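You operate a simulated robot arm through the tools that you are given. There is no shell and no other tool. Be economical: measure what you need, move in short steps, check, and stop when the job is done.

You run a simulated robot arm. Do the job below in one go: nothing can be reset, and whatever is moved stays where it is left.

Task
Build up the valve in the jig with the black seat ring.
Fine: ring in the socket, ball on the ring, cover over them, then lock the yellow and red jig levers.

Only the result counts: the job must be done as asked and must still hold three seconds after the hand-in. Knocking over, shifting, dropping, spilling or breaking anything else fails it. A push-on lid holds only when it is set on centred and level and pressed home; a screw cap is set on level and turned clockwise until tight.

Robot
A 6-joint arm with a two-finger parallel gripper, fixed in place. Base frame: the origin is at the foot of the arm, x ahead of it, y to its left, z up; the work surface is at about z = 784. Readings come in mm, degrees, newtons and seconds.
With the tool pointing down near the work surface it reaches from about 240 to 640 mm from the base axis. Its first joint turns from -66.0 to 66.0 degrees. Payload 2.7 kg.
The tool frame sits at the grasp point between the pads (the TCP): z along the fingers, y along the line on which they close. The tips reach 23 mm beyond it. Largest opening 94 mm; finger width 38, thickness 10; the body of the gripper, 54 by 96 mm, starts 39 mm behind the TCP.
Orientation is that of the tool frame in the base frame, as a unit quaternion [w, x, y, z]. With the fingers straight down and closing along the base's y, the tool's x points along the base's -x, its y along +y and its z along -z.

Tools
- The arm moves only by the tool nudge_tool. Its argument "deltas" is a list that holds one entry, the list of rows, each a list of 7 numbers: the finger opening in mm, from 0 to 94, then the shift along the tool's x, y, z in units of 100 mm (1.0 is 100 mm), then the turn, a rotation vector about the tool's x, y, z in units of 90 degrees (1.0 is 90 degrees). In form: [[[hand, x, y, z, wx, wy, wz], ...]]. A call has 1 to 8 rows; each row is the pose to reach, as a shift and turn from the pose commanded when the call began, along the tool's axes at that moment. A call with a number of a shift or a turn outside -1 to 1 is refused whole. Each row takes 0.2 s and may step no farther than 50 mm and 8.6 degrees from the row before; otherwise, or with a gripper value out of range, the whole call is refused. A pose out of reach is approached as far as the arm can. The call stops where the force on the tool passes 40 N (or 10 N more than at its start, if that is more) or the arm is blocked; 0.2 s more then pass. The fingers move at their own pace (about 45 mm/s each) and stop on an object; they squeeze with about 38 N. The grip force told is the motor's: it shows also when the fingers shut on nothing. Time passes only in rows, and 0.2 s behind the last, so rows that repeat a pose let the fingers close. The reply holds the time, the measured pose of the TCP, the force on the tool along the base axes, the opening and the grip force, in the units named above and with some noise.
- Cameras (640 x 400 px; columns grow to the right, rows downward): "scene" is fixed at [94.1, -450.6, 1409.1]; the picture's right is [0.56, -0.83, 0.00], its down [-0.42, -0.28, -0.87] and it looks along [0.72, 0.48, -0.50] (base axes); focal length 372 px, centre (320, 200). "wrist" rides on the gripper at [-39, 0, -44] in the tool frame; the picture's right is [0.00, -1.00, 0.00], its down [0.97, 0.00, -0.24] and it looks along [0.24, 0.00, 0.97] (tool axes); focal length 218 px, centre (320, 200). There is no depth. A picture from a camera that has moved, and an enlarged one, comes with that camera's place and axes in the base frame and with its lens.
- grab_frame(camera): a new picture of that camera. No time passes.
- inspect(camera, box): a new picture of the part [left, top, right, bottom] of that camera's present view, enlarged. No time passes.
- hand_in(): hands the job in; it is judged then, once.

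Work in short steps. Places have to be worked out from the pictures, the camera data and where the tool is seen: move nearer, look again, correct. Check each grasp and each placing, and mend what went wrong. You have 120 turns and 64 pictures in all, those below and enlarged ones among them. Open the gripper and draw the arm clear of the work before you hand the job in, unless the task says otherwise; then end with one line.

The tools are called by a JSON object that holds its "method" and its "body". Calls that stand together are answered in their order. nudge_tool: Moves the arm, as the interface text tells. Its arguments: {"type":"object","properties":{"deltas":{"type":"array","items":{"type":"array","items":{"type":"array","items":{"type":"number"}}}}},"required":["deltas"]} The other tools are called the same way: grab_frame (camera) takes a picture; inspect (camera, box) takes an enlarged picture of a part of a camera's view; hand_in () hands the job in.

At the start:

```text
t: 0.0
eef_pos: [454.5, -91.7, 1185.0]
tcp_rot: [0.0, 0.0, 1.0, 0.0]
contact_force: [-0.7, 0.9, 1.2]
gripper_width: 94.0
grasp_force: 0.1
```

scene: 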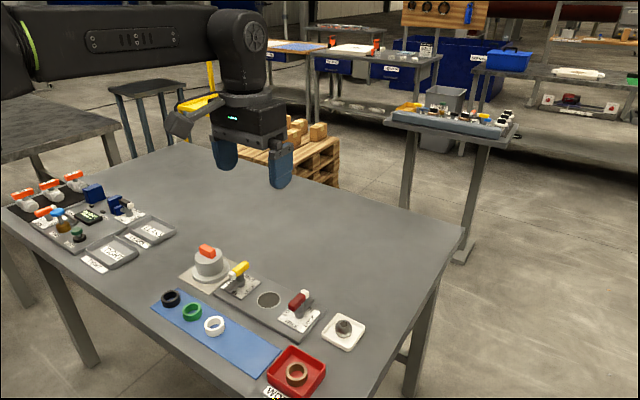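
wrist: 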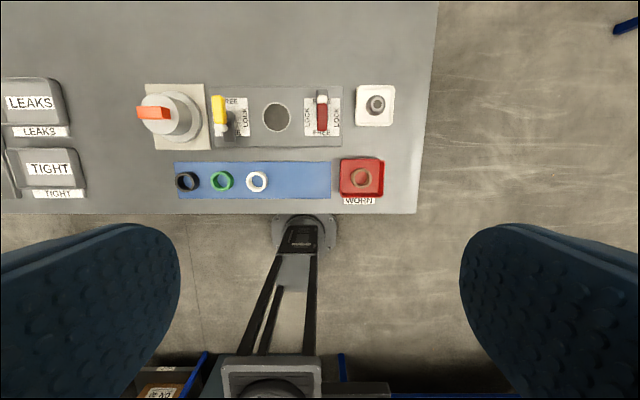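

I'll start by taking enlarged views of the jig and the parts.

{"method": "inspect", "body": {"camera": "scene", "box": [150, 230, 380, 374]}}

{"method": "inspect", "body": {"camera": "wrist", "box": [130, 70, 410, 215]}}

{"method": "inspect", "body": {"camera": "scene", "box": [0, 160, 190, 279]}}

```text
2.78 times, centred on (265, 302) of scene
camera zoom: at [94.1, -450.6, 1409.1], right [0.56, -0.83, 0.0], down [-0.42, -0.28, -0.87], along [0.72, 0.48, -0.5], focal length 1034 px, centre (473, -83)
```

zoom: 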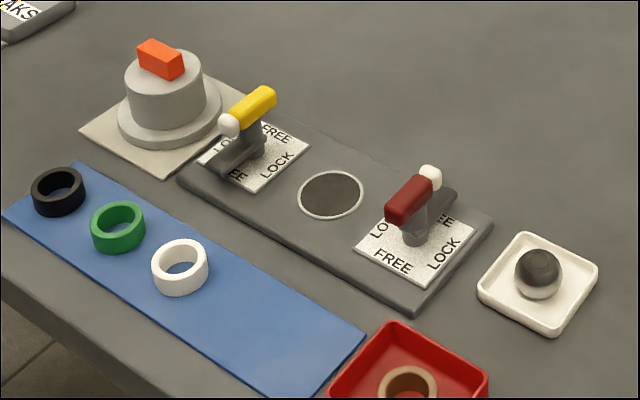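

```text
2.29 times, centred on (270, 142) of wrist
camera zoom: at [493.3, -92.8, 1230.7], right [0.0, -1.0, 0.0], down [-0.97, 0.0, 0.24], along [-0.24, 0.0, -0.97], focal length 499 px, centre (434, 331)
```

zoom: 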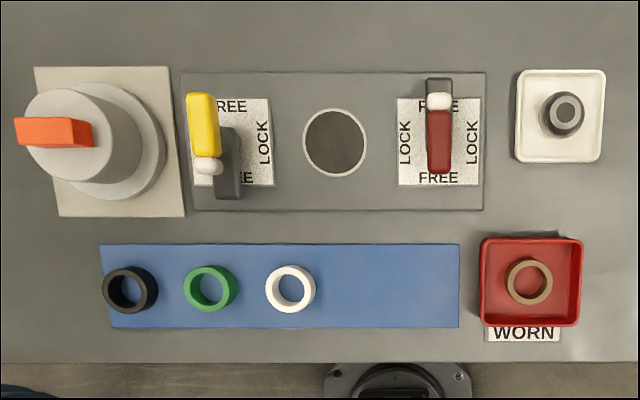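

```text
3.36 times, centred on (95, 220) of scene
camera zoom: at [94.1, -450.6, 1409.1], right [0.56, -0.83, 0.0], down [-0.42, -0.28, -0.87], along [0.72, 0.48, -0.5], focal length 1251 px, centre (1076, 134)
```

zoom: 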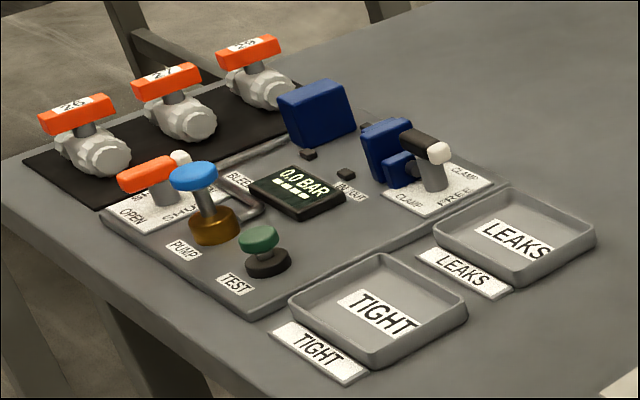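

The black seat ring is the left one on the blue mat, near (424, 172). The socket is near (545, -11), the ball near (565, -195), and the cover is the flanged grey part with the orange grip. Both levers are FREE, along x. I'll move toward the black ring first.

{"method": "nudge_tool", "body": {"deltas": [[[94, 0.1, 0.33, 0.3, 0, 0, 0], [94, 0.2, 0.66, 0.6, 0, 0, 0], [94, 0.3, 1.0, 0.9, 0, 0, 0]]]}}

{"method": "nudge_tool", "body": {"deltas": [[[94, 0, 0.33, 0.3, 0, 0, 0], [94, 0, 0.66, 0.6, 0, 0, 0], [94, 0, 1.0, 0.9, 0, 0, 0]]]}}

{"method": "nudge_tool", "body": {"deltas": [[[94, 0, 0.33, 0.3, 0, 0, 0], [94, 0, 0.64, 0.6, 0, 0, 0], [94, 0, 0.64, 0.8, 0, 0, 0], [94, 0, 0.64, 0.8, 0, 0, 0]]]}}

{"method": "grab_frame", "body": {"camera": "wrist"}}

```text
t: 0.8
eef_pos: [425.0, 11.0, 1093.9]
tcp_rot: [0.001, 0.0, 1.0, 0.001]
contact_force: [-1.0, -0.7, 0.1]
gripper_width: 94.0
grasp_force: 0.2
```

```text
t: 1.6
eef_pos: [424.6, 110.0, 1006.0]
tcp_rot: [0.0, 0.0, 1.0, 0.0]
contact_force: [0.5, -0.2, -0.2]
gripper_width: 93.8
grasp_force: 0.1
```

```text
t: 2.6
eef_pos: [425.0, 172.3, 926.9]
tcp_rot: [0.001, 0.0, 1.0, 0.0]
contact_force: [-0.5, 0.6, 0.8]
gripper_width: 94.0
grasp_force: 0.0
```

```text
58 pictures are left
camera wrist: at [464.1, 172.4, 971.8], right [0.0, -1.0, 0.0], down [-0.97, 0.0, 0.24], along [-0.24, 0.0, -0.97], focal length 218 px, centre (320, 200)
```

wrist: 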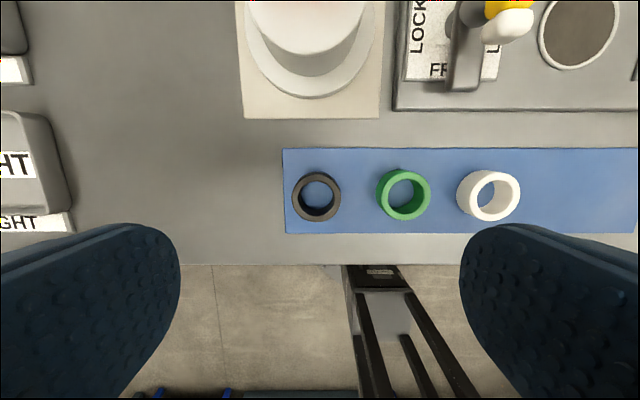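

The black ring is at about (424, 175.5), with an outer diameter near 42 and a height near 20. I'll go down to grip only its upper half, so the fingertips clear the jig when it goes into the socket.

{"method": "nudge_tool", "body": {"deltas": [[[64, 0.01, 0.033, 0.3, 0, 0, 0], [60, 0.01, 0.033, 0.6, 0, 0, 0], [60, 0.01, 0.033, 0.75, 0, 0, 0], [60, 0.01, 0.033, 0.75, 0, 0, 0]]]}}

{"method": "inspect", "body": {"camera": "wrist", "box": [120, 50, 520, 300]}}

```text
t: 3.6
eef_pos: [422.3, 177.5, 851.2]
tcp_rot: [-0.001, 0.0, 1.0, -0.001]
contact_force: [0.1, -0.6, -0.7]
gripper_width: 60.0
grasp_force: 0.1
```

```text
1.60 times, centred on (320, 175) of wrist
camera zoom: at [461.7, 176.5, 895.9], right [0.0, -1.0, 0.0], down [-0.97, 0.0, 0.24], along [-0.24, 0.0, -0.97], focal length 349 px, centre (320, 240)
```

zoom: 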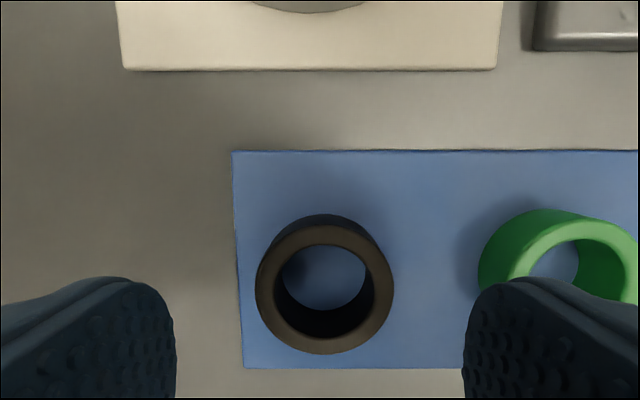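

The ring is centred between the fingers and the green ring is clear by about 8 mm. I'll lower and close.

{"method": "nudge_tool", "body": {"deltas": [[[56, -0.01, 0, 0.2, 0, 0, 0], [56, -0.01, 0, 0.33, 0, 0, 0], [30, -0.01, 0, 0.33, 0, 0, 0], [30, -0.01, 0, 0.33, 0, 0, 0], [30, -0.01, 0, 0.33, 0, 0, 0]]]}}

{"method": "inspect", "body": {"camera": "wrist", "box": [120, 50, 520, 300]}}

```text
t: 4.8
eef_pos: [423.0, 176.4, 818.2]
tcp_rot: [0.0, 0.0, 1.0, 0.001]
contact_force: [0.3, 0.1, 0.1]
gripper_width: 37.9
grasp_force: 38.1
```

```text
1.60 times, centred on (320, 175) of wrist
camera zoom: at [463.7, 176.6, 862.5], right [0.0, -1.0, 0.0], down [-0.97, 0.0, 0.24], along [-0.24, 0.0, -0.97], focal length 349 px, centre (320, 240)
```

zoom: 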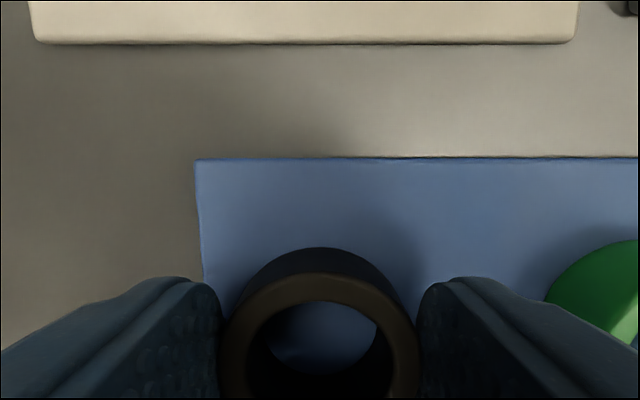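

Gripped at 37.9 mm. I'll lift, then carry the ring above the socket.

{"method": "nudge_tool", "body": {"deltas": [[[30, 0, 0, -0.2, 0, 0, 0], [30, 0, 0, -0.6, 0, 0, 0], [30, 0, 0, -1.0, 0, 0, 0]]]}}

{"method": "nudge_tool", "body": {"deltas": [[[30, -0.2, -0.33, -0.07, 0, 0, 0], [30, -0.4, -0.66, -0.15, 0, 0, 0], [30, -0.6, -1.0, -0.2, 0, 0, 0]]]}}

{"method": "nudge_tool", "body": {"deltas": [[[30, -0.2, -0.33, 0, 0, 0, 0], [30, -0.4, -0.66, 0, 0, 0, 0], [30, -0.55, -0.87, 0, 0, 0, 0], [30, -0.55, -0.87, 0, 0, 0, 0]]]}}

{"method": "grab_frame", "body": {"camera": "wrist"}}

{"method": "inspect", "body": {"camera": "scene", "box": [160, 210, 380, 348]}}

```text
t: 5.6
eef_pos: [422.8, 175.7, 918.6]
tcp_rot: [0.0, 0.0, 1.0, 0.0]
contact_force: [-0.3, 0.1, -0.8]
gripper_width: 38.1
grasp_force: 38.3
```

```text
t: 6.4
eef_pos: [482.4, 74.4, 935.8]
tcp_rot: [0.0, 0.0, 1.0, 0.0]
contact_force: [0.5, 0.5, 0.4]
gripper_width: 38.1
grasp_force: 38.1
```

```text
t: 7.4
eef_pos: [537.1, -13.0, 937.8]
tcp_rot: [0.001, 0.0, 1.0, 0.0]
contact_force: [-0.1, -0.3, -1.2]
gripper_width: 38.3
grasp_force: 38.1
```

```text
55 pictures are left
camera wrist: at [577.7, -13.1, 983.2], right [0.0, -1.0, 0.0], down [-0.97, 0.0, 0.24], along [-0.24, 0.0, -0.97], focal length 218 px, centre (320, 200)
```

wrist: 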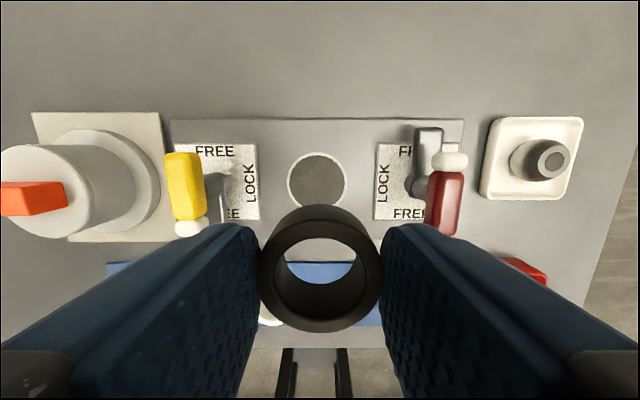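

```text
2.90 times, centred on (270, 279) of scene
camera zoom: at [94.1, -450.6, 1409.1], right [0.55, -0.83, 0.0], down [-0.42, -0.28, -0.87], along [0.72, 0.48, -0.5], focal length 1079 px, centre (465, -29)
```

zoom: 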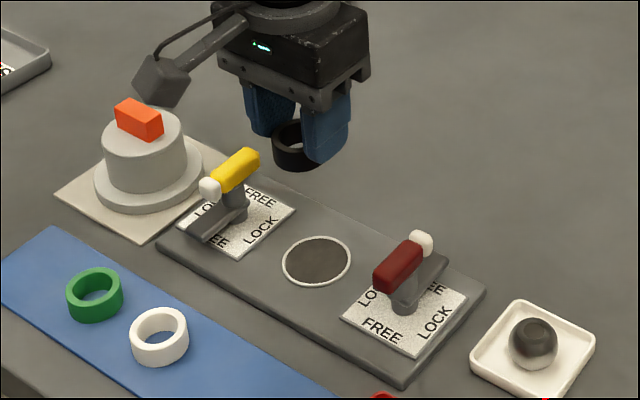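

The socket is near (549, -10.5). I'll zoom in to judge its depth and inner diameter before lowering.

{"method": "inspect", "body": {"camera": "scene", "box": [244, 282, 294, 314]}}

{"method": "inspect", "body": {"camera": "wrist", "box": [270, 140, 366, 200]}}

```text
12.50 times, centred on (269, 298) of scene
camera zoom: at [94.1, -450.6, 1409.1], right [0.55, -0.83, 0.0], down [-0.42, -0.28, -0.87], along [0.72, 0.48, -0.5], focal length 4654 px, centre (958, -1025)
```

zoom: 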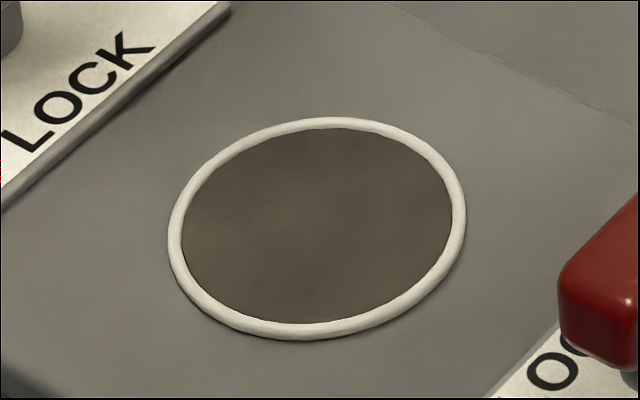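

```text
6.67 times, centred on (318, 170) of wrist
camera zoom: at [577.7, -13.1, 983.2], right [0.0, -1.0, 0.0], down [-0.97, 0.0, 0.24], along [-0.24, 0.0, -0.97], focal length 1455 px, centre (333, 400)
```

zoom: 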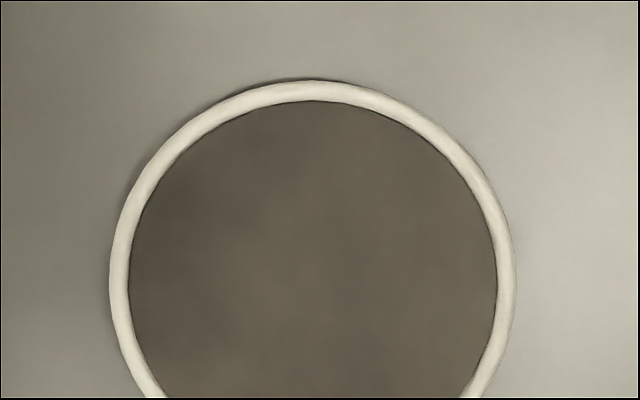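

The socket is a shallow, rimmed disc with an inner diameter of about 46 mm, so the ring has to be centred on it. I'll shift +8 mm in x and +2.7 mm in y, lower most of the way, and compare again.

{"method": "nudge_tool", "body": {"deltas": [[[30, -0.083, 0.027, 0.2, 0, 0, 0], [30, -0.083, 0.027, 0.5, 0, 0, 0], [30, -0.083, 0.027, 0.8, 0, 0, 0], [30, -0.083, 0.027, 0.8, 0, 0, 0], [30, -0.083, 0.027, 0.8, 0, 0, 0]]]}}

{"method": "inspect", "body": {"camera": "wrist", "box": [160, 150, 480, 350]}}

{"method": "inspect", "body": {"camera": "scene", "box": [208, 250, 336, 330]}}

```text
t: 8.6
eef_pos: [547.5, -8.2, 856.7]
tcp_rot: [-0.001, 0.001, 1.0, 0.0]
contact_force: [0.3, -0.3, -1.1]
gripper_width: 38.5
grasp_force: 38.1
```

```text
2.00 times, centred on (320, 250) of wrist
camera zoom: at [587.4, -7.8, 902.0], right [0.0, -1.0, 0.0], down [-0.97, 0.0, 0.24], along [-0.24, 0.0, -0.97], focal length 436 px, centre (320, 100)
```

zoom: 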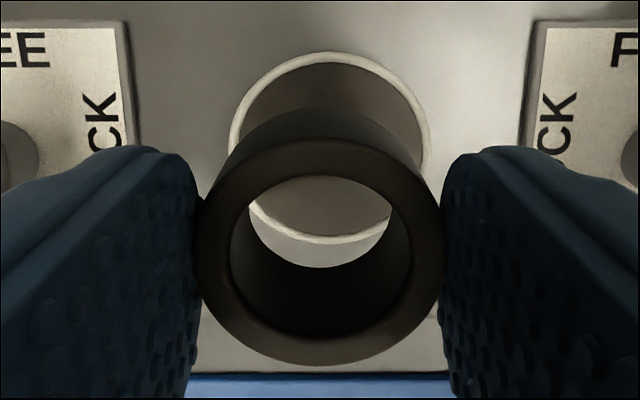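

```text
5.00 times, centred on (272, 290) of scene
camera zoom: at [94.1, -450.6, 1409.1], right [0.56, -0.83, 0.0], down [-0.42, -0.28, -0.87], along [0.72, 0.48, -0.5], focal length 1862 px, centre (560, -250)
```

zoom: 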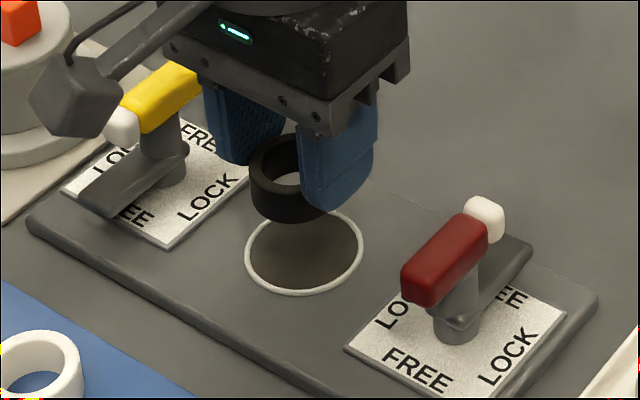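

The ring is in line with the socket in x, but the socket sits about 2.7 mm toward -y. I'll correct that and lower to just above it.

{"method": "nudge_tool", "body": {"deltas": [[[30, 0.0, -0.027, 0.0, 0, 0, 0], [30, 0, -0.027, 0.1, 0, 0, 0], [30, 0, -0.027, 0.2, 0, 0, 0], [30, 0, -0.027, 0.2, 0, 0, 0]]]}}

{"method": "inspect", "body": {"camera": "wrist", "box": [160, 150, 480, 350]}}

{"method": "inspect", "body": {"camera": "scene", "box": [228, 265, 308, 315]}}

```text
t: 9.6
eef_pos: [547.7, -11.2, 838.1]
tcp_rot: [0.0, 0.0, 1.0, 0.0]
contact_force: [0.4, -0.5, -0.7]
gripper_width: 38.3
grasp_force: 38.4
```

```text
2.00 times, centred on (320, 250) of wrist
camera zoom: at [586.8, -12.1, 882.5], right [0.0, -1.0, 0.0], down [-0.97, 0.0, 0.24], along [-0.24, 0.0, -0.97], focal length 436 px, centre (320, 100)
```

zoom: 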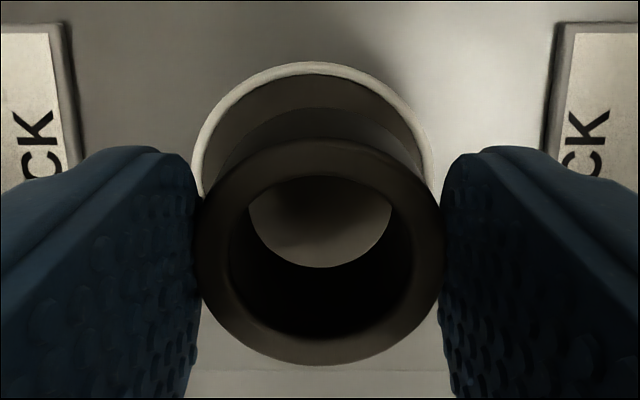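

```text
8.00 times, centred on (268, 290) of scene
camera zoom: at [94.1, -450.6, 1409.1], right [0.56, -0.83, 0.0], down [-0.42, -0.28, -0.87], along [0.72, 0.48, -0.5], focal length 2978 px, centre (736, -520)
```

zoom: 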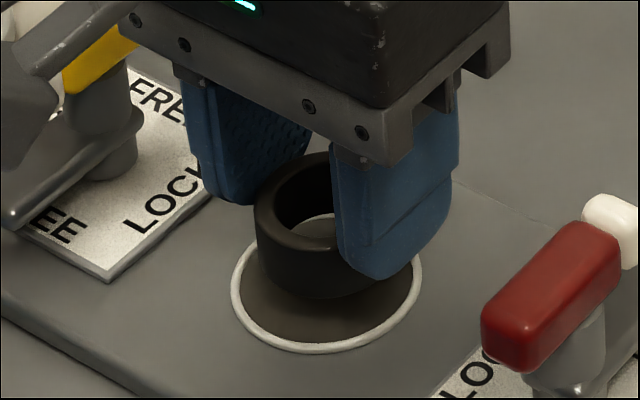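

The ring is centred to about 1 mm. I'll trim y by +1 mm and lower in small steps until I feel contact.

{"method": "nudge_tool", "body": {"deltas": [[[30, 0.0, 0.01, 0.02, 0, 0, 0], [30, 0, 0.01, 0.04, 0, 0, 0], [30, 0, 0.01, 0.06, 0, 0, 0], [30, 0, 0.01, 0.07, 0, 0, 0]]]}}

{"method": "nudge_tool", "body": {"deltas": [[[30, 0, 0, 0.01, 0, 0, 0], [30, 0, 0, 0.02, 0, 0, 0], [30, 0, 0, 0.02, 0, 0, 0]]]}}

{"method": "inspect", "body": {"camera": "scene", "box": [228, 265, 308, 315]}}

```text
t: 10.6
eef_pos: [547.0, -12.0, 832.7]
tcp_rot: [0.001, 0.001, 1.0, 0.0]
contact_force: [0.2, 1.2, -0.5]
gripper_width: 38.2
grasp_force: 38.4
```

```text
t: 11.4
eef_pos: [546.0, -10.8, 830.9]
tcp_rot: [-0.001, 0.0, 1.0, 0.0]
contact_force: [0.1, 0.6, -0.3]
gripper_width: 38.4
grasp_force: 37.8
```

```text
8.00 times, centred on (268, 290) of scene
camera zoom: at [94.1, -450.6, 1409.1], right [0.56, -0.83, 0.0], down [-0.42, -0.28, -0.87], along [0.72, 0.48, -0.5], focal length 2978 px, centre (736, -520)
```

zoom: 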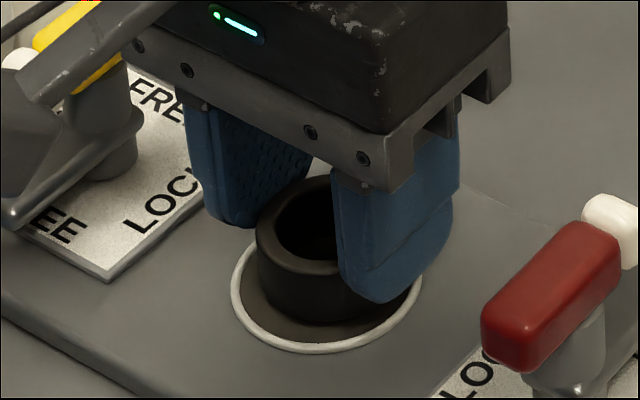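

Still no contact. I'll go down a few more millimetres.

{"method": "nudge_tool", "body": {"deltas": [[[30, 0, 0, 0.01, 0, 0, 0], [30, 0, 0, 0.02, 0, 0, 0], [30, 0, 0, 0.02, 0, 0, 0]]]}}

{"method": "nudge_tool", "body": {"deltas": [[[30, 0, 0, 0.01, 0, 0, 0], [30, 0, 0, 0.015, 0, 0, 0], [30, 0, 0, 0.015, 0, 0, 0]]]}}

{"method": "inspect", "body": {"camera": "scene", "box": [228, 265, 308, 315]}}

```text
t: 12.2
eef_pos: [546.1, -10.9, 827.3]
tcp_rot: [0.0, 0.0, 1.0, 0.001]
contact_force: [0.1, 0.0, -0.3]
gripper_width: 38.4
grasp_force: 37.8
```

```text
t: 13.0
eef_pos: [546.1, -10.9, 825.3]
tcp_rot: [0.0, 0.001, 1.0, 0.0]
contact_force: [0.3, 0.1, -1.4]
gripper_width: 38.2
grasp_force: 37.9
```

```text
8.00 times, centred on (268, 290) of scene
camera zoom: at [94.1, -450.6, 1409.1], right [0.56, -0.83, 0.0], down [-0.42, -0.28, -0.87], along [0.72, 0.48, -0.5], focal length 2978 px, centre (736, -520)
```

zoom: 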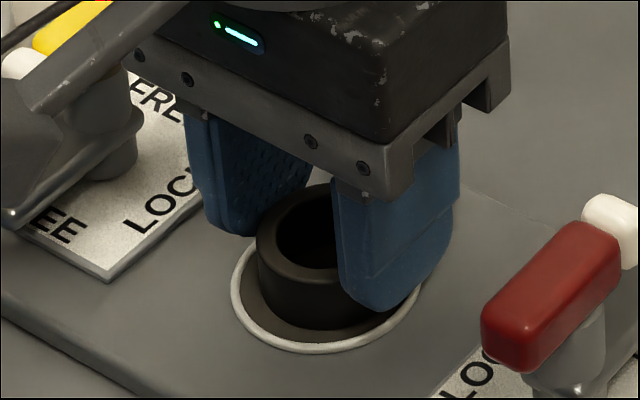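

{"method": "nudge_tool", "body": {"deltas": [[[30, 0, 0, 0.005, 0, 0, 0], [30, 0, 0, 0.01, 0, 0, 0], [30, 0, 0, 0.01, 0, 0, 0]]]}}

{"method": "nudge_tool", "body": {"deltas": [[[30, 0, 0, 0.005, 0, 0, 0], [30, 0, 0, 0.01, 0, 0, 0], [30, 0, 0, 0.01, 0, 0, 0]]]}}

```text
t: 13.8
eef_pos: [546.8, -11.4, 823.8]
tcp_rot: [0.0, -0.001, 1.0, 0.0]
contact_force: [0.1, 0.0, 0.5]
gripper_width: 38.4
grasp_force: 37.6
```

```text
t: 14.6
eef_pos: [546.9, -11.0, 823.8]
tcp_rot: [0.001, 0.0, 1.0, 0.0]
contact_force: [0.0, -0.5, 1.7]
gripper_width: 38.3
grasp_force: 38.8
```

{"method": "nudge_tool", "body": {"deltas": [[[30, 0, 0, 0.005, 0, 0, 0], [30, 0, 0, 0.01, 0, 0, 0], [30, 0, 0, 0.01, 0, 0, 0]]]}}

{"method": "inspect", "body": {"camera": "scene", "box": [228, 265, 308, 315]}}

```text
t: 15.4
eef_pos: [546.3, -11.5, 823.2]
tcp_rot: [0.001, 0.0, 1.0, 0.0]
contact_force: [-6.4, -0.7, 17.9]
gripper_width: 38.5
grasp_force: 37.8
```

```text
8.00 times, centred on (268, 290) of scene
camera zoom: at [93.7, -450.6, 1409.1], right [0.56, -0.83, 0.0], down [-0.42, -0.28, -0.87], along [0.72, 0.48, -0.5], focal length 2978 px, centre (736, -520)
```

zoom: 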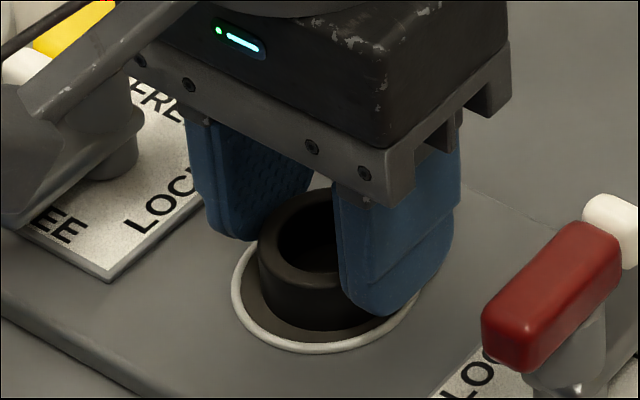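

Contact at 18 N, so the ring is down. I'll ease up 1 mm, open, lift and look.

{"method": "nudge_tool", "body": {"deltas": [[[38, 0, 0, -0.012, 0, 0, 0], [50, 0, 0, -0.012, 0, 0, 0], [60, 0, 0, -0.012, 0, 0, 0], [60, 0, 0, -0.05, 0, 0, 0], [64, 0, 0, -0.3, 0, 0, 0], [64, 0, 0, -0.7, 0, 0, 0], [64, 0, 0, -1.0, 0, 0, 0]]]}}

{"method": "inspect", "body": {"camera": "wrist", "box": [160, 100, 480, 300]}}

{"method": "inspect", "body": {"camera": "scene", "box": [228, 265, 308, 315]}}

```text
t: 17.0
eef_pos: [548.4, -10.5, 922.4]
tcp_rot: [0.0, 0.0, 1.0, 0.0]
contact_force: [0.1, -0.2, 0.1]
gripper_width: 64.1
grasp_force: 0.0
```

```text
2.00 times, centred on (320, 200) of wrist
camera zoom: at [587.7, -9.6, 967.8], right [0.0, -1.0, 0.0], down [-0.97, 0.0, 0.24], along [-0.24, 0.0, -0.97], focal length 436 px, centre (320, 200)
```

zoom: 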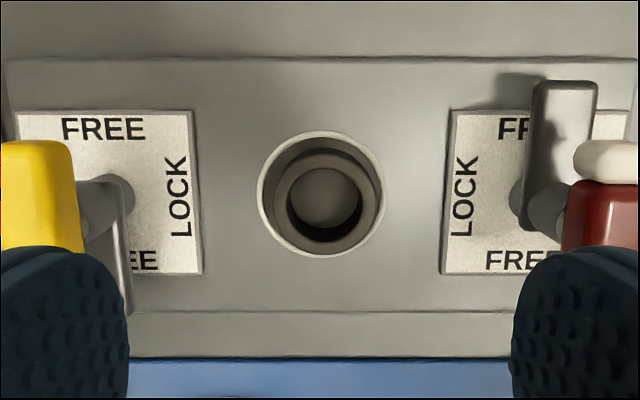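

```text
8.00 times, centred on (268, 290) of scene
camera zoom: at [94.1, -450.6, 1409.1], right [0.56, -0.83, 0.0], down [-0.42, -0.28, -0.87], along [0.72, 0.48, -0.5], focal length 2978 px, centre (736, -520)
```

zoom: 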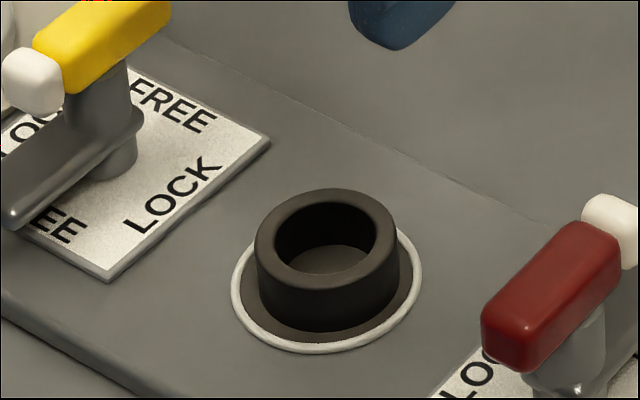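

The ring is in the socket. I'll check how well it's centred with a tighter view.

{"method": "inspect", "body": {"camera": "wrist", "box": [272, 155, 368, 215]}}

```text
6.67 times, centred on (320, 185) of wrist
camera zoom: at [587.7, -9.6, 967.8], right [0.0, -1.0, 0.0], down [-0.97, 0.0, 0.24], along [-0.24, 0.0, -0.97], focal length 1455 px, centre (320, 300)
```

zoom: 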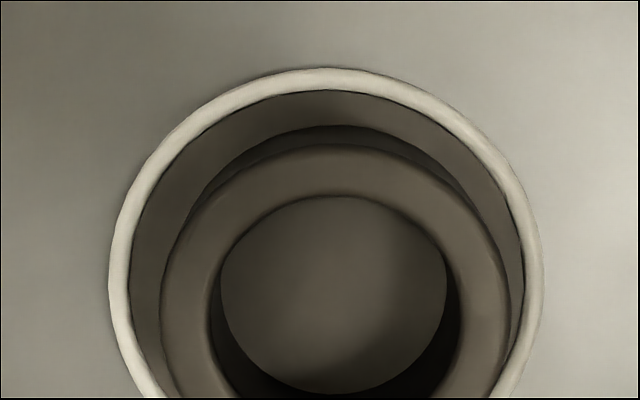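

The ring is within about 1.5 mm of centre with roughly 4 mm of slack, which is good. Next is the ball, near (565, -195).

{"method": "nudge_tool", "body": {"deltas": [[[64, -0.05, -0.4, 0, 0, 0, 0], [64, -0.1, -0.8, 0, 0, 0, 0], [64, -0.12, -1.0, 0, 0, 0, 0]]]}}

{"method": "nudge_tool", "body": {"deltas": [[[64, -0.05, -0.4, 0, 0, 0, 0], [64, -0.05, -0.8, 0, 0, 0, 0], [64, -0.05, -0.85, 0, 0, 0, 0], [64, -0.05, -0.85, 0, 0, 0, 0]]]}}

{"method": "inspect", "body": {"camera": "wrist", "box": [160, 100, 480, 300]}}

{"method": "inspect", "body": {"camera": "scene", "box": [300, 295, 388, 350]}}

```text
t: 17.8
eef_pos: [560.4, -111.6, 922.3]
tcp_rot: [0.0, 0.0, 1.0, 0.001]
contact_force: [-0.8, -0.8, -0.1]
gripper_width: 64.3
grasp_force: 0.1
```

```text
t: 18.8
eef_pos: [566.7, -196.4, 922.8]
tcp_rot: [0.0, 0.0, 1.0, 0.0]
contact_force: [-0.1, -0.8, -0.1]
gripper_width: 63.9
grasp_force: 0.0
```

```text
2.00 times, centred on (320, 200) of wrist
camera zoom: at [605.5, -197.6, 967.5], right [0.0, -1.0, 0.0], down [-0.97, 0.0, 0.24], along [-0.24, 0.0, -0.97], focal length 436 px, centre (320, 200)
```

zoom: 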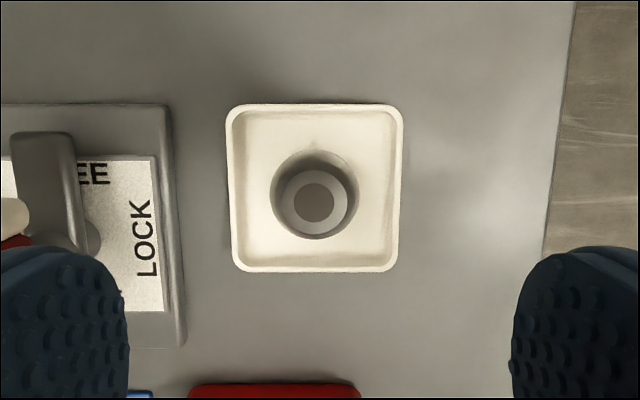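

```text
7.27 times, centred on (344, 322) of scene
camera zoom: at [94.1, -450.6, 1409.1], right [0.55, -0.83, 0.0], down [-0.42, -0.28, -0.87], along [0.72, 0.48, -0.5], focal length 2708 px, centre (146, -691)
```

zoom: 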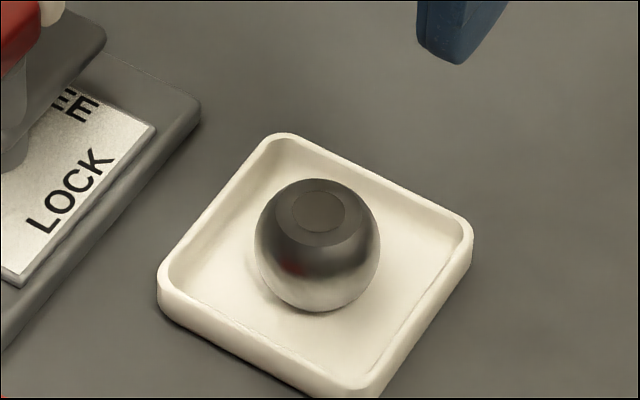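

The ball's bore is vertical and its diameter is about 34. It sits about 2 mm toward +y of the tool. I'll come down part way, narrow the fingers, and check.

{"method": "nudge_tool", "body": {"deltas": [[[50, 0, 0.019, 0.2, 0, 0, 0], [43, 0, 0.019, 0.5, 0, 0, 0], [43, 0, 0.019, 0.75, 0, 0, 0], [43, 0, 0.019, 0.75, 0, 0, 0]]]}}

{"method": "inspect", "body": {"camera": "wrist", "box": [160, 130, 480, 330]}}

```text
t: 19.8
eef_pos: [564.8, -193.9, 847.5]
tcp_rot: [0.0, 0.001, 1.0, 0.0]
contact_force: [0.6, -0.7, 0.3]
gripper_width: 42.8
grasp_force: 0.0
```

```text
2.00 times, centred on (320, 230) of wrist
camera zoom: at [605.1, -194.1, 892.0], right [0.0, -1.0, 0.0], down [-0.97, 0.0, 0.24], along [-0.24, 0.0, -0.97], focal length 436 px, centre (320, 140)
```

zoom: 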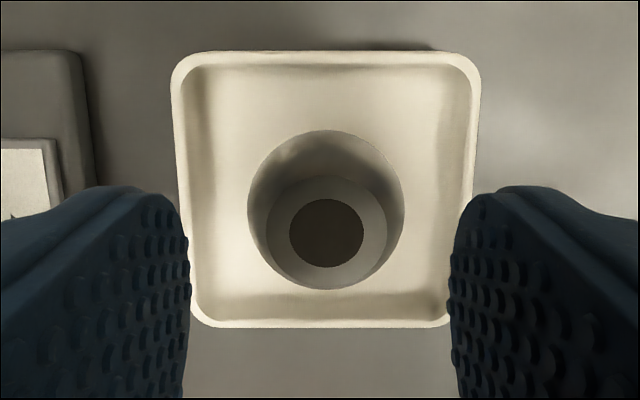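

The ball is within about 1 mm of centre. I'll lower 33 mm and close.

{"method": "nudge_tool", "body": {"deltas": [[[43, -0.01, -0.01, 0.15, 0, 0, 0], [43, -0.01, -0.01, 0.33, 0, 0, 0], [43, -0.01, -0.01, 0.33, 0, 0, 0], [25, -0.01, -0.01, 0.33, 0, 0, 0], [25, -0.01, -0.01, 0.33, 0, 0, 0], [25, -0.01, -0.01, 0.33, 0, 0, 0]]]}}

{"method": "inspect", "body": {"camera": "scene", "box": [300, 280, 388, 335]}}

```text
t: 21.2
eef_pos: [567.3, -194.9, 814.0]
tcp_rot: [0.0, 0.001, 1.0, 0.0]
contact_force: [0.0, 0.2, 0.1]
gripper_width: 34.0
grasp_force: 38.1
```

```text
7.27 times, centred on (344, 308) of scene
camera zoom: at [94.1, -450.6, 1409.1], right [0.56, -0.83, 0.0], down [-0.42, -0.28, -0.87], along [0.72, 0.48, -0.5], focal length 2708 px, centre (146, -582)
```

zoom: 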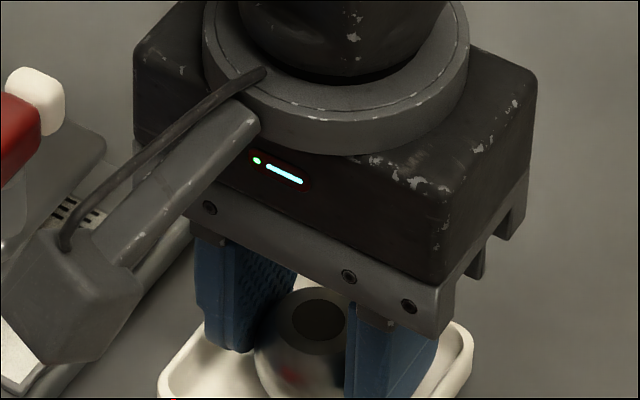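

Ball gripped at 34.0 mm. I'll lift and carry it over the ring.

{"method": "nudge_tool", "body": {"deltas": [[[25, 0, 0, -0.2, 0, 0, 0], [25, 0, 0, -0.6, 0, 0, 0], [25, 0, 0, -1.0, 0, 0, 0]]]}}

{"method": "nudge_tool", "body": {"deltas": [[[25, 0.05, 0.4, 0, 0, 0, 0], [25, 0.1, 0.8, 0, 0, 0, 0], [25, 0.1, 1.0, 0, 0, 0, 0]]]}}

{"method": "nudge_tool", "body": {"deltas": [[[25, 0.05, 0.4, 0, 0, 0, 0], [25, 0.08, 0.8, 0, 0, 0, 0], [25, 0.08, 0.84, 0.2, 0, 0, 0], [25, 0.08, 0.84, 0.35, 0, 0, 0], [25, 0.08, 0.84, 0.35, 0, 0, 0]]]}}

{"method": "inspect", "body": {"camera": "wrist", "box": [160, 130, 480, 330]}}

{"method": "inspect", "body": {"camera": "scene", "box": [212, 245, 324, 315]}}

```text
t: 22.0
eef_pos: [566.4, -196.6, 915.7]
tcp_rot: [0.0, 0.0, 1.0, 0.001]
contact_force: [-0.3, -0.7, -0.8]
gripper_width: 34.1
grasp_force: 38.0
```

```text
t: 22.8
eef_pos: [556.6, -94.3, 916.5]
tcp_rot: [0.001, 0.001, 1.0, -0.001]
contact_force: [0.0, -0.4, -1.2]
gripper_width: 34.2
grasp_force: 37.8
```

```text
t: 24.0
eef_pos: [545.7, -12.0, 878.6]
tcp_rot: [0.001, 0.0, 1.0, -0.001]
contact_force: [-0.1, 0.4, -0.9]
gripper_width: 34.2
grasp_force: 38.0
```

```text
2.00 times, centred on (320, 230) of wrist
camera zoom: at [585.8, -11.6, 923.6], right [0.0, -1.0, 0.0], down [-0.97, 0.0, 0.24], along [-0.24, 0.0, -0.97], focal length 436 px, centre (320, 140)
```

zoom: 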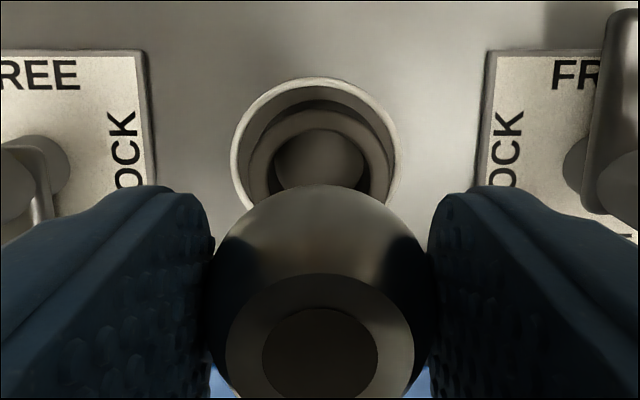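

```text
5.71 times, centred on (268, 280) of scene
camera zoom: at [94.1, -450.6, 1409.1], right [0.56, -0.83, 0.0], down [-0.42, -0.28, -0.87], along [0.72, 0.48, -0.5], focal length 2127 px, centre (617, -257)
```

zoom: 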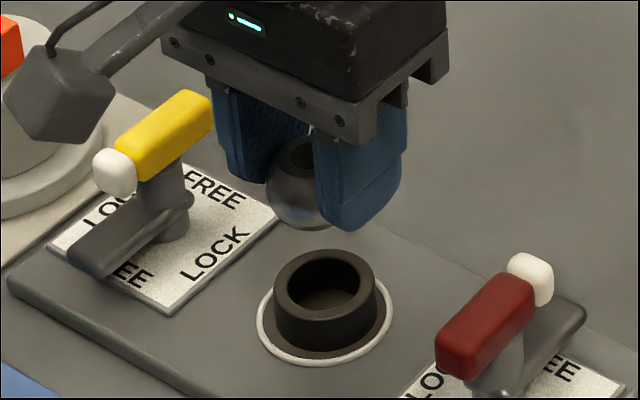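

The ring's top is about 1.4 mm further in +x and 0.5 mm in -y. I'll correct and lower, then feel for contact.

{"method": "nudge_tool", "body": {"deltas": [[[25, -0.014, -0.005, 0.1, 0, 0, 0], [25, -0.014, -0.005, 0.2, 0, 0, 0], [25, -0.014, -0.005, 0.29, 0, 0, 0], [25, -0.014, -0.005, 0.29, 0, 0, 0]]]}}

{"method": "inspect", "body": {"camera": "scene", "box": [228, 260, 308, 310]}}

{"method": "inspect", "body": {"camera": "wrist", "box": [160, 130, 480, 330]}}

```text
t: 25.0
eef_pos: [548.2, -10.5, 850.8]
tcp_rot: [0.0, 0.0, 1.0, 0.001]
contact_force: [-0.1, -0.8, -0.9]
gripper_width: 34.4
grasp_force: 38.3
```

```text
8.00 times, centred on (268, 285) of scene
camera zoom: at [94.1, -450.6, 1409.1], right [0.56, -0.83, 0.0], down [-0.42, -0.28, -0.87], along [0.72, 0.48, -0.5], focal length 2978 px, centre (736, -480)
```

zoom: 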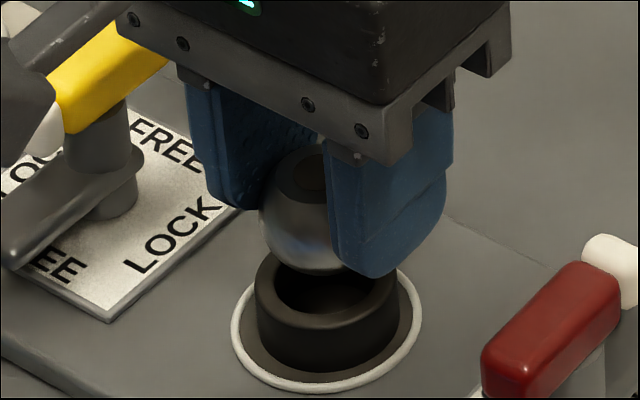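

```text
2.00 times, centred on (320, 230) of wrist
camera zoom: at [588.1, -12.0, 895.6], right [0.0, -1.0, 0.0], down [-0.97, 0.0, 0.24], along [-0.24, 0.0, -0.97], focal length 436 px, centre (320, 140)
```

zoom: 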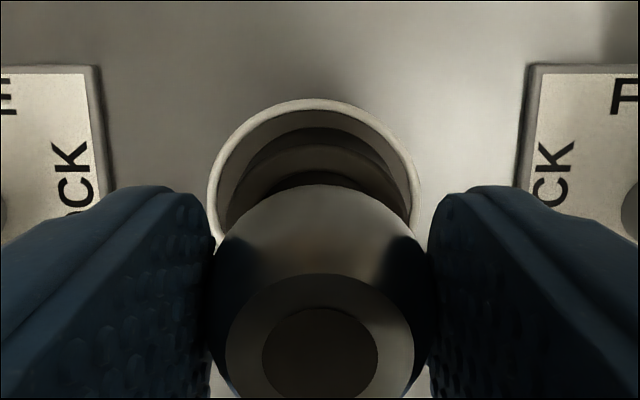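

It's aligned. I'll lower in 1–2 mm steps and watch the force.

{"method": "nudge_tool", "body": {"deltas": [[[25, 0, 0, 0.02, 0, 0, 0], [25, 0, 0, 0.04, 0, 0, 0], [25, 0, 0, 0.06, 0, 0, 0], [25, 0, 0, 0.06, 0, 0, 0]]]}}

{"method": "nudge_tool", "body": {"deltas": [[[25, 0, 0, 0.01, 0, 0, 0], [25, 0, 0, 0.02, 0, 0, 0], [25, 0, 0, 0.02, 0, 0, 0]]]}}

{"method": "nudge_tool", "body": {"deltas": [[[25, 0, 0, 0.01, 0, 0, 0], [25, 0, 0, 0.02, 0, 0, 0], [25, 0, 0, 0.02, 0, 0, 0]]]}}

{"method": "inspect", "body": {"camera": "scene", "box": [228, 260, 308, 310]}}

```text
t: 26.0
eef_pos: [549.9, -11.4, 843.9]
tcp_rot: [0.0, 0.0, 1.0, 0.0]
contact_force: [-0.3, 0.5, -0.8]
gripper_width: 34.0
grasp_force: 37.8
```

```text
t: 26.8
eef_pos: [548.1, -10.1, 842.5]
tcp_rot: [0.0, 0.0, 1.0, 0.0]
contact_force: [0.5, 0.7, -1.7]
gripper_width: 34.0
grasp_force: 38.1
```

```text
t: 27.6
eef_pos: [548.7, -10.7, 840.3]
tcp_rot: [0.0, 0.0, 1.0, 0.0]
contact_force: [0.3, -0.1, -0.5]
gripper_width: 34.1
grasp_force: 38.7
```

```text
8.00 times, centred on (268, 285) of scene
camera zoom: at [94.1, -450.6, 1409.1], right [0.56, -0.83, 0.0], down [-0.42, -0.28, -0.87], along [0.72, 0.48, -0.5], focal length 2978 px, centre (736, -480)
```

zoom: 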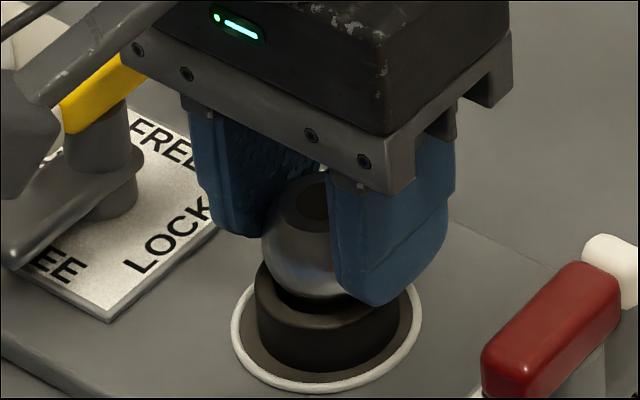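

{"method": "nudge_tool", "body": {"deltas": [[[25, 0, 0, 0.005, 0, 0, 0], [25, 0, 0, 0.01, 0, 0, 0], [25, 0, 0, 0.01, 0, 0, 0]]]}}

{"method": "nudge_tool", "body": {"deltas": [[[25, 0, 0, 0.005, 0, 0, 0], [25, 0, 0, 0.01, 0, 0, 0], [25, 0, 0, 0.01, 0, 0, 0]]]}}

```text
t: 28.4
eef_pos: [547.7, -12.0, 839.5]
tcp_rot: [0.0, 0.0, 1.0, 0.0]
contact_force: [-1.1, 0.0, -1.0]
gripper_width: 34.0
grasp_force: 38.3
```

```text
t: 29.2
eef_pos: [548.5, -12.7, 837.6]
tcp_rot: [0.001, 0.0, 1.0, 0.0]
contact_force: [-0.1, -0.4, 0.0]
gripper_width: 34.2
grasp_force: 37.7
```

{"method": "nudge_tool", "body": {"deltas": [[[25, 0, 0, 0.005, 0, 0, 0], [25, 0, 0, 0.01, 0, 0, 0], [25, 0, 0, 0.01, 0, 0, 0]]]}}

{"method": "inspect", "body": {"camera": "scene", "box": [238, 270, 302, 310]}}

```text
t: 30.0
eef_pos: [548.1, -11.5, 838.1]
tcp_rot: [0.001, 0.001, 1.0, 0.0]
contact_force: [1.6, 0.0, 0.3]
gripper_width: 34.0
grasp_force: 38.2
```

```text
10.00 times, centred on (270, 290) of scene
camera zoom: at [94.1, -450.6, 1409.1], right [0.56, -0.83, 0.0], down [-0.42, -0.28, -0.87], along [0.72, 0.48, -0.5], focal length 3723 px, centre (820, -700)
```

zoom: 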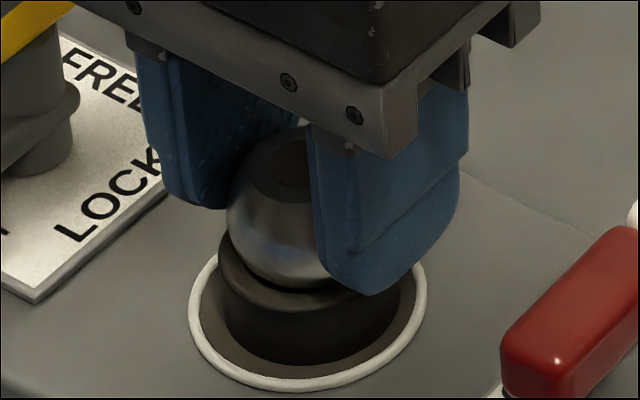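

{"method": "nudge_tool", "body": {"deltas": [[[25, 0, 0, 0.005, 0, 0, 0], [25, 0, 0, 0.01, 0, 0, 0], [25, 0, 0, 0.01, 0, 0, 0]]]}}

```text
t: 30.8
eef_pos: [549.1, -11.0, 835.9]
tcp_rot: [0.0, 0.0, 1.0, -0.001]
contact_force: [0.7, -1.0, -0.2]
gripper_width: 34.1
grasp_force: 37.9
```

{"method": "nudge_tool", "body": {"deltas": [[[25, 0, 0, 0.005, 0, 0, 0], [25, 0, 0, 0.01, 0, 0, 0], [25, 0, 0, 0.01, 0, 0, 0]]]}}

{"method": "inspect", "body": {"camera": "scene", "box": [238, 270, 302, 310]}}

```text
t: 31.6
eef_pos: [548.4, -11.5, 835.8]
tcp_rot: [0.0, -0.001, 1.0, 0.001]
contact_force: [-1.5, 0.7, 2.6]
gripper_width: 34.4
grasp_force: 38.1
```

```text
10.00 times, centred on (270, 290) of scene
camera zoom: at [94.1, -450.6, 1409.1], right [0.56, -0.83, 0.0], down [-0.42, -0.28, -0.87], along [0.72, 0.48, -0.5], focal length 3723 px, centre (820, -700)
```

zoom: 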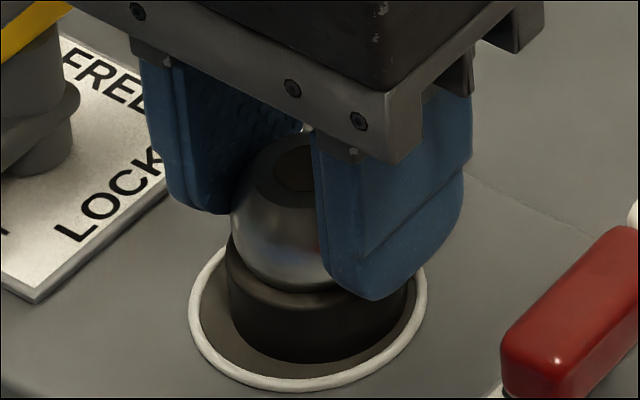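

Contact has begun and the ball is in the ring's seat. I'll release gently and lift.

{"method": "nudge_tool", "body": {"deltas": [[[36, 0, 0, 0, 0, 0, 0], [44, 0, 0, 0, 0, 0, 0], [56, 0, 0, 0, 0, 0, 0], [60, 0, 0, 0, 0, 0, 0], [60, 0, 0, -0.2, 0, 0, 0], [60, 0, 0, -0.5, 0, 0, 0], [60, 0, 0, -0.9, 0, 0, 0]]]}}

{"method": "inspect", "body": {"camera": "scene", "box": [238, 270, 302, 310]}}

{"method": "inspect", "body": {"camera": "wrist", "box": [256, 130, 384, 210]}}

```text
t: 33.2
eef_pos: [549.1, -12.2, 924.8]
tcp_rot: [0.0, 0.0, 1.0, 0.001]
contact_force: [-1.0, 0.0, 0.0]
gripper_width: 60.1
grasp_force: 0.1
```

```text
10.00 times, centred on (270, 290) of scene
camera zoom: at [94.1, -450.6, 1409.1], right [0.56, -0.83, 0.0], down [-0.42, -0.28, -0.87], along [0.72, 0.48, -0.5], focal length 3723 px, centre (820, -700)
```

zoom: 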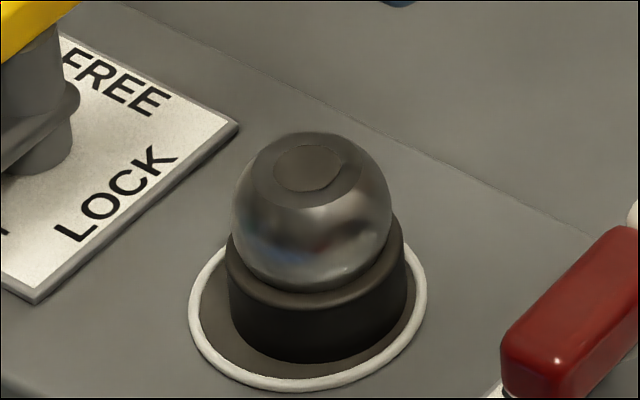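

```text
5.00 times, centred on (320, 170) of wrist
camera zoom: at [587.4, -13.4, 970.3], right [0.0, -1.0, 0.0], down [-0.97, 0.0, 0.24], along [-0.24, 0.0, -0.97], focal length 1091 px, centre (320, 350)
```

zoom: 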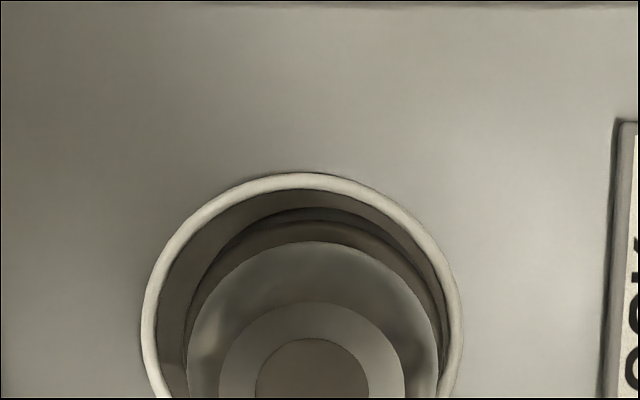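

The ball is seated on the ring, and the stack looks about 2 mm off the socket centre. I'll measure it fully.

{"method": "inspect", "body": {"camera": "wrist", "box": [272, 160, 368, 220]}}

```text
6.67 times, centred on (320, 190) of wrist
camera zoom: at [587.4, -13.4, 970.3], right [0.0, -1.0, 0.0], down [-0.97, 0.0, 0.24], along [-0.24, 0.0, -0.97], focal length 1455 px, centre (320, 267)
```

zoom: 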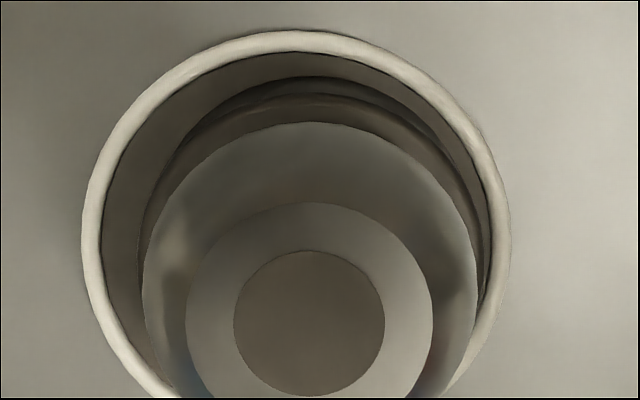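

The ball is about 2.2 mm in +x and 1.9 mm in -y from the socket centre. I'll grip the ring low, without lifting, and slide ring and ball to the centre.

{"method": "nudge_tool", "body": {"deltas": [[[60, -0.009, 0.01, 0.3, 0, 0, 0], [60, -0.009, 0.01, 0.6, 0, 0, 0], [60, -0.009, 0.01, 0.85, 0, 0, 0], [60, -0.009, 0.01, 1.0, 0, 0, 0], [60, -0.009, 0.01, 1.0, 0, 0, 0], [50, -0.009, 0.01, 1.0, 0, 0, 0]]]}}

{"method": "nudge_tool", "body": {"deltas": [[[46, 0, 0, 0, 0, 0, 0], [42, 0, 0, 0, 0, 0, 0], [39, 0, 0, 0, 0, 0, 0], [36, 0, 0, 0, 0, 0, 0], [36, 0, 0, 0, 0, 0, 0]]]}}

{"method": "nudge_tool", "body": {"deltas": [[[36, 0.005, 0.005, 0, 0, 0, 0], [36, 0.01, 0.01, 0, 0, 0, 0], [36, 0.016, 0.015, 0, 0, 0, 0], [36, 0.022, 0.019, 0, 0, 0, 0], [36, 0.022, 0.019, 0, 0, 0, 0]]]}}

{"method": "nudge_tool", "body": {"deltas": [[[40, 0, 0, 0, 0, 0, 0], [44, 0, 0, 0, 0, 0, 0], [54, 0, 0, 0, 0, 0, 0], [60, 0, 0, 0, 0, 0, 0], [60, 0, 0, -0.3, 0, 0, 0], [60, 0, 0, -0.6, 0, 0, 0], [60, 0, 0, -1, 0, 0, 0], [60, 0, 0, -1, 0, 0, 0]]]}}

{"method": "inspect", "body": {"camera": "wrist", "box": [272, 160, 368, 220]}}

{"method": "inspect", "body": {"camera": "scene", "box": [238, 270, 302, 310]}}

```text
t: 34.6
eef_pos: [548.9, -11.1, 826.2]
tcp_rot: [0.0, -0.001, 1.0, 0.0]
contact_force: [-0.2, -0.9, 0.0]
gripper_width: 50.3
grasp_force: 0.0
```

```text
t: 35.8
eef_pos: [550.0, -10.2, 826.0]
tcp_rot: [0.0, 0.0, 1.0, 0.0]
contact_force: [0.2, -0.8, 0.6]
gripper_width: 38.3
grasp_force: 38.2
```

```text
t: 37.0
eef_pos: [547.5, -8.6, 826.5]
tcp_rot: [0.001, 0.0, 1.0, 0.0]
contact_force: [0.8, -2.2, 9.0]
gripper_width: 38.4
grasp_force: 37.7
```

```text
t: 38.8
eef_pos: [547.1, -9.1, 927.4]
tcp_rot: [0.001, 0.0, 1.0, 0.0]
contact_force: [-0.2, 0.0, 0.5]
gripper_width: 60.1
grasp_force: 0.1
```

```text
6.67 times, centred on (320, 190) of wrist
camera zoom: at [587.1, -8.9, 970.9], right [0.0, -1.0, 0.0], down [-0.97, 0.0, 0.24], along [-0.24, 0.0, -0.97], focal length 1455 px, centre (320, 267)
```

zoom: 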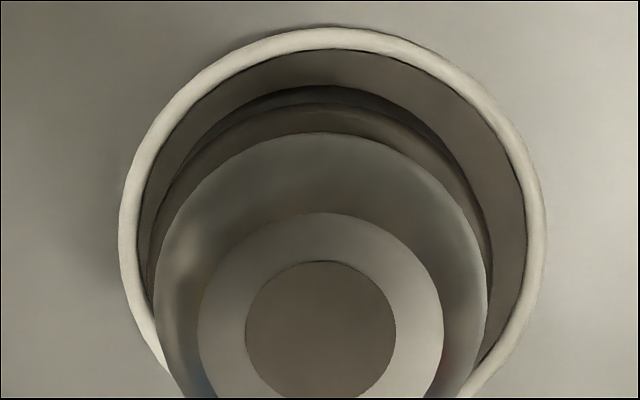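

```text
10.00 times, centred on (270, 290) of scene
camera zoom: at [94.1, -450.6, 1409.1], right [0.56, -0.83, 0.0], down [-0.42, -0.28, -0.87], along [0.72, 0.48, -0.5], focal length 3723 px, centre (820, -700)
```

zoom: 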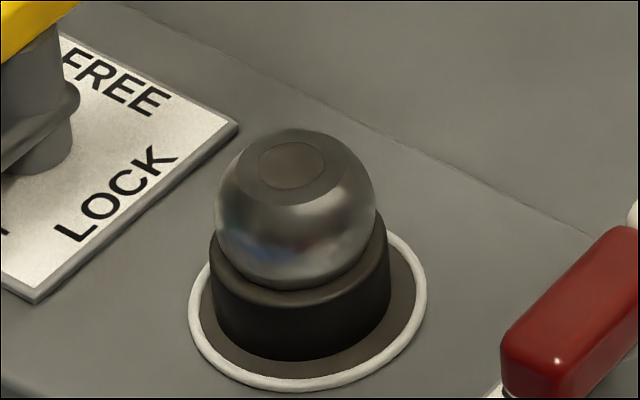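

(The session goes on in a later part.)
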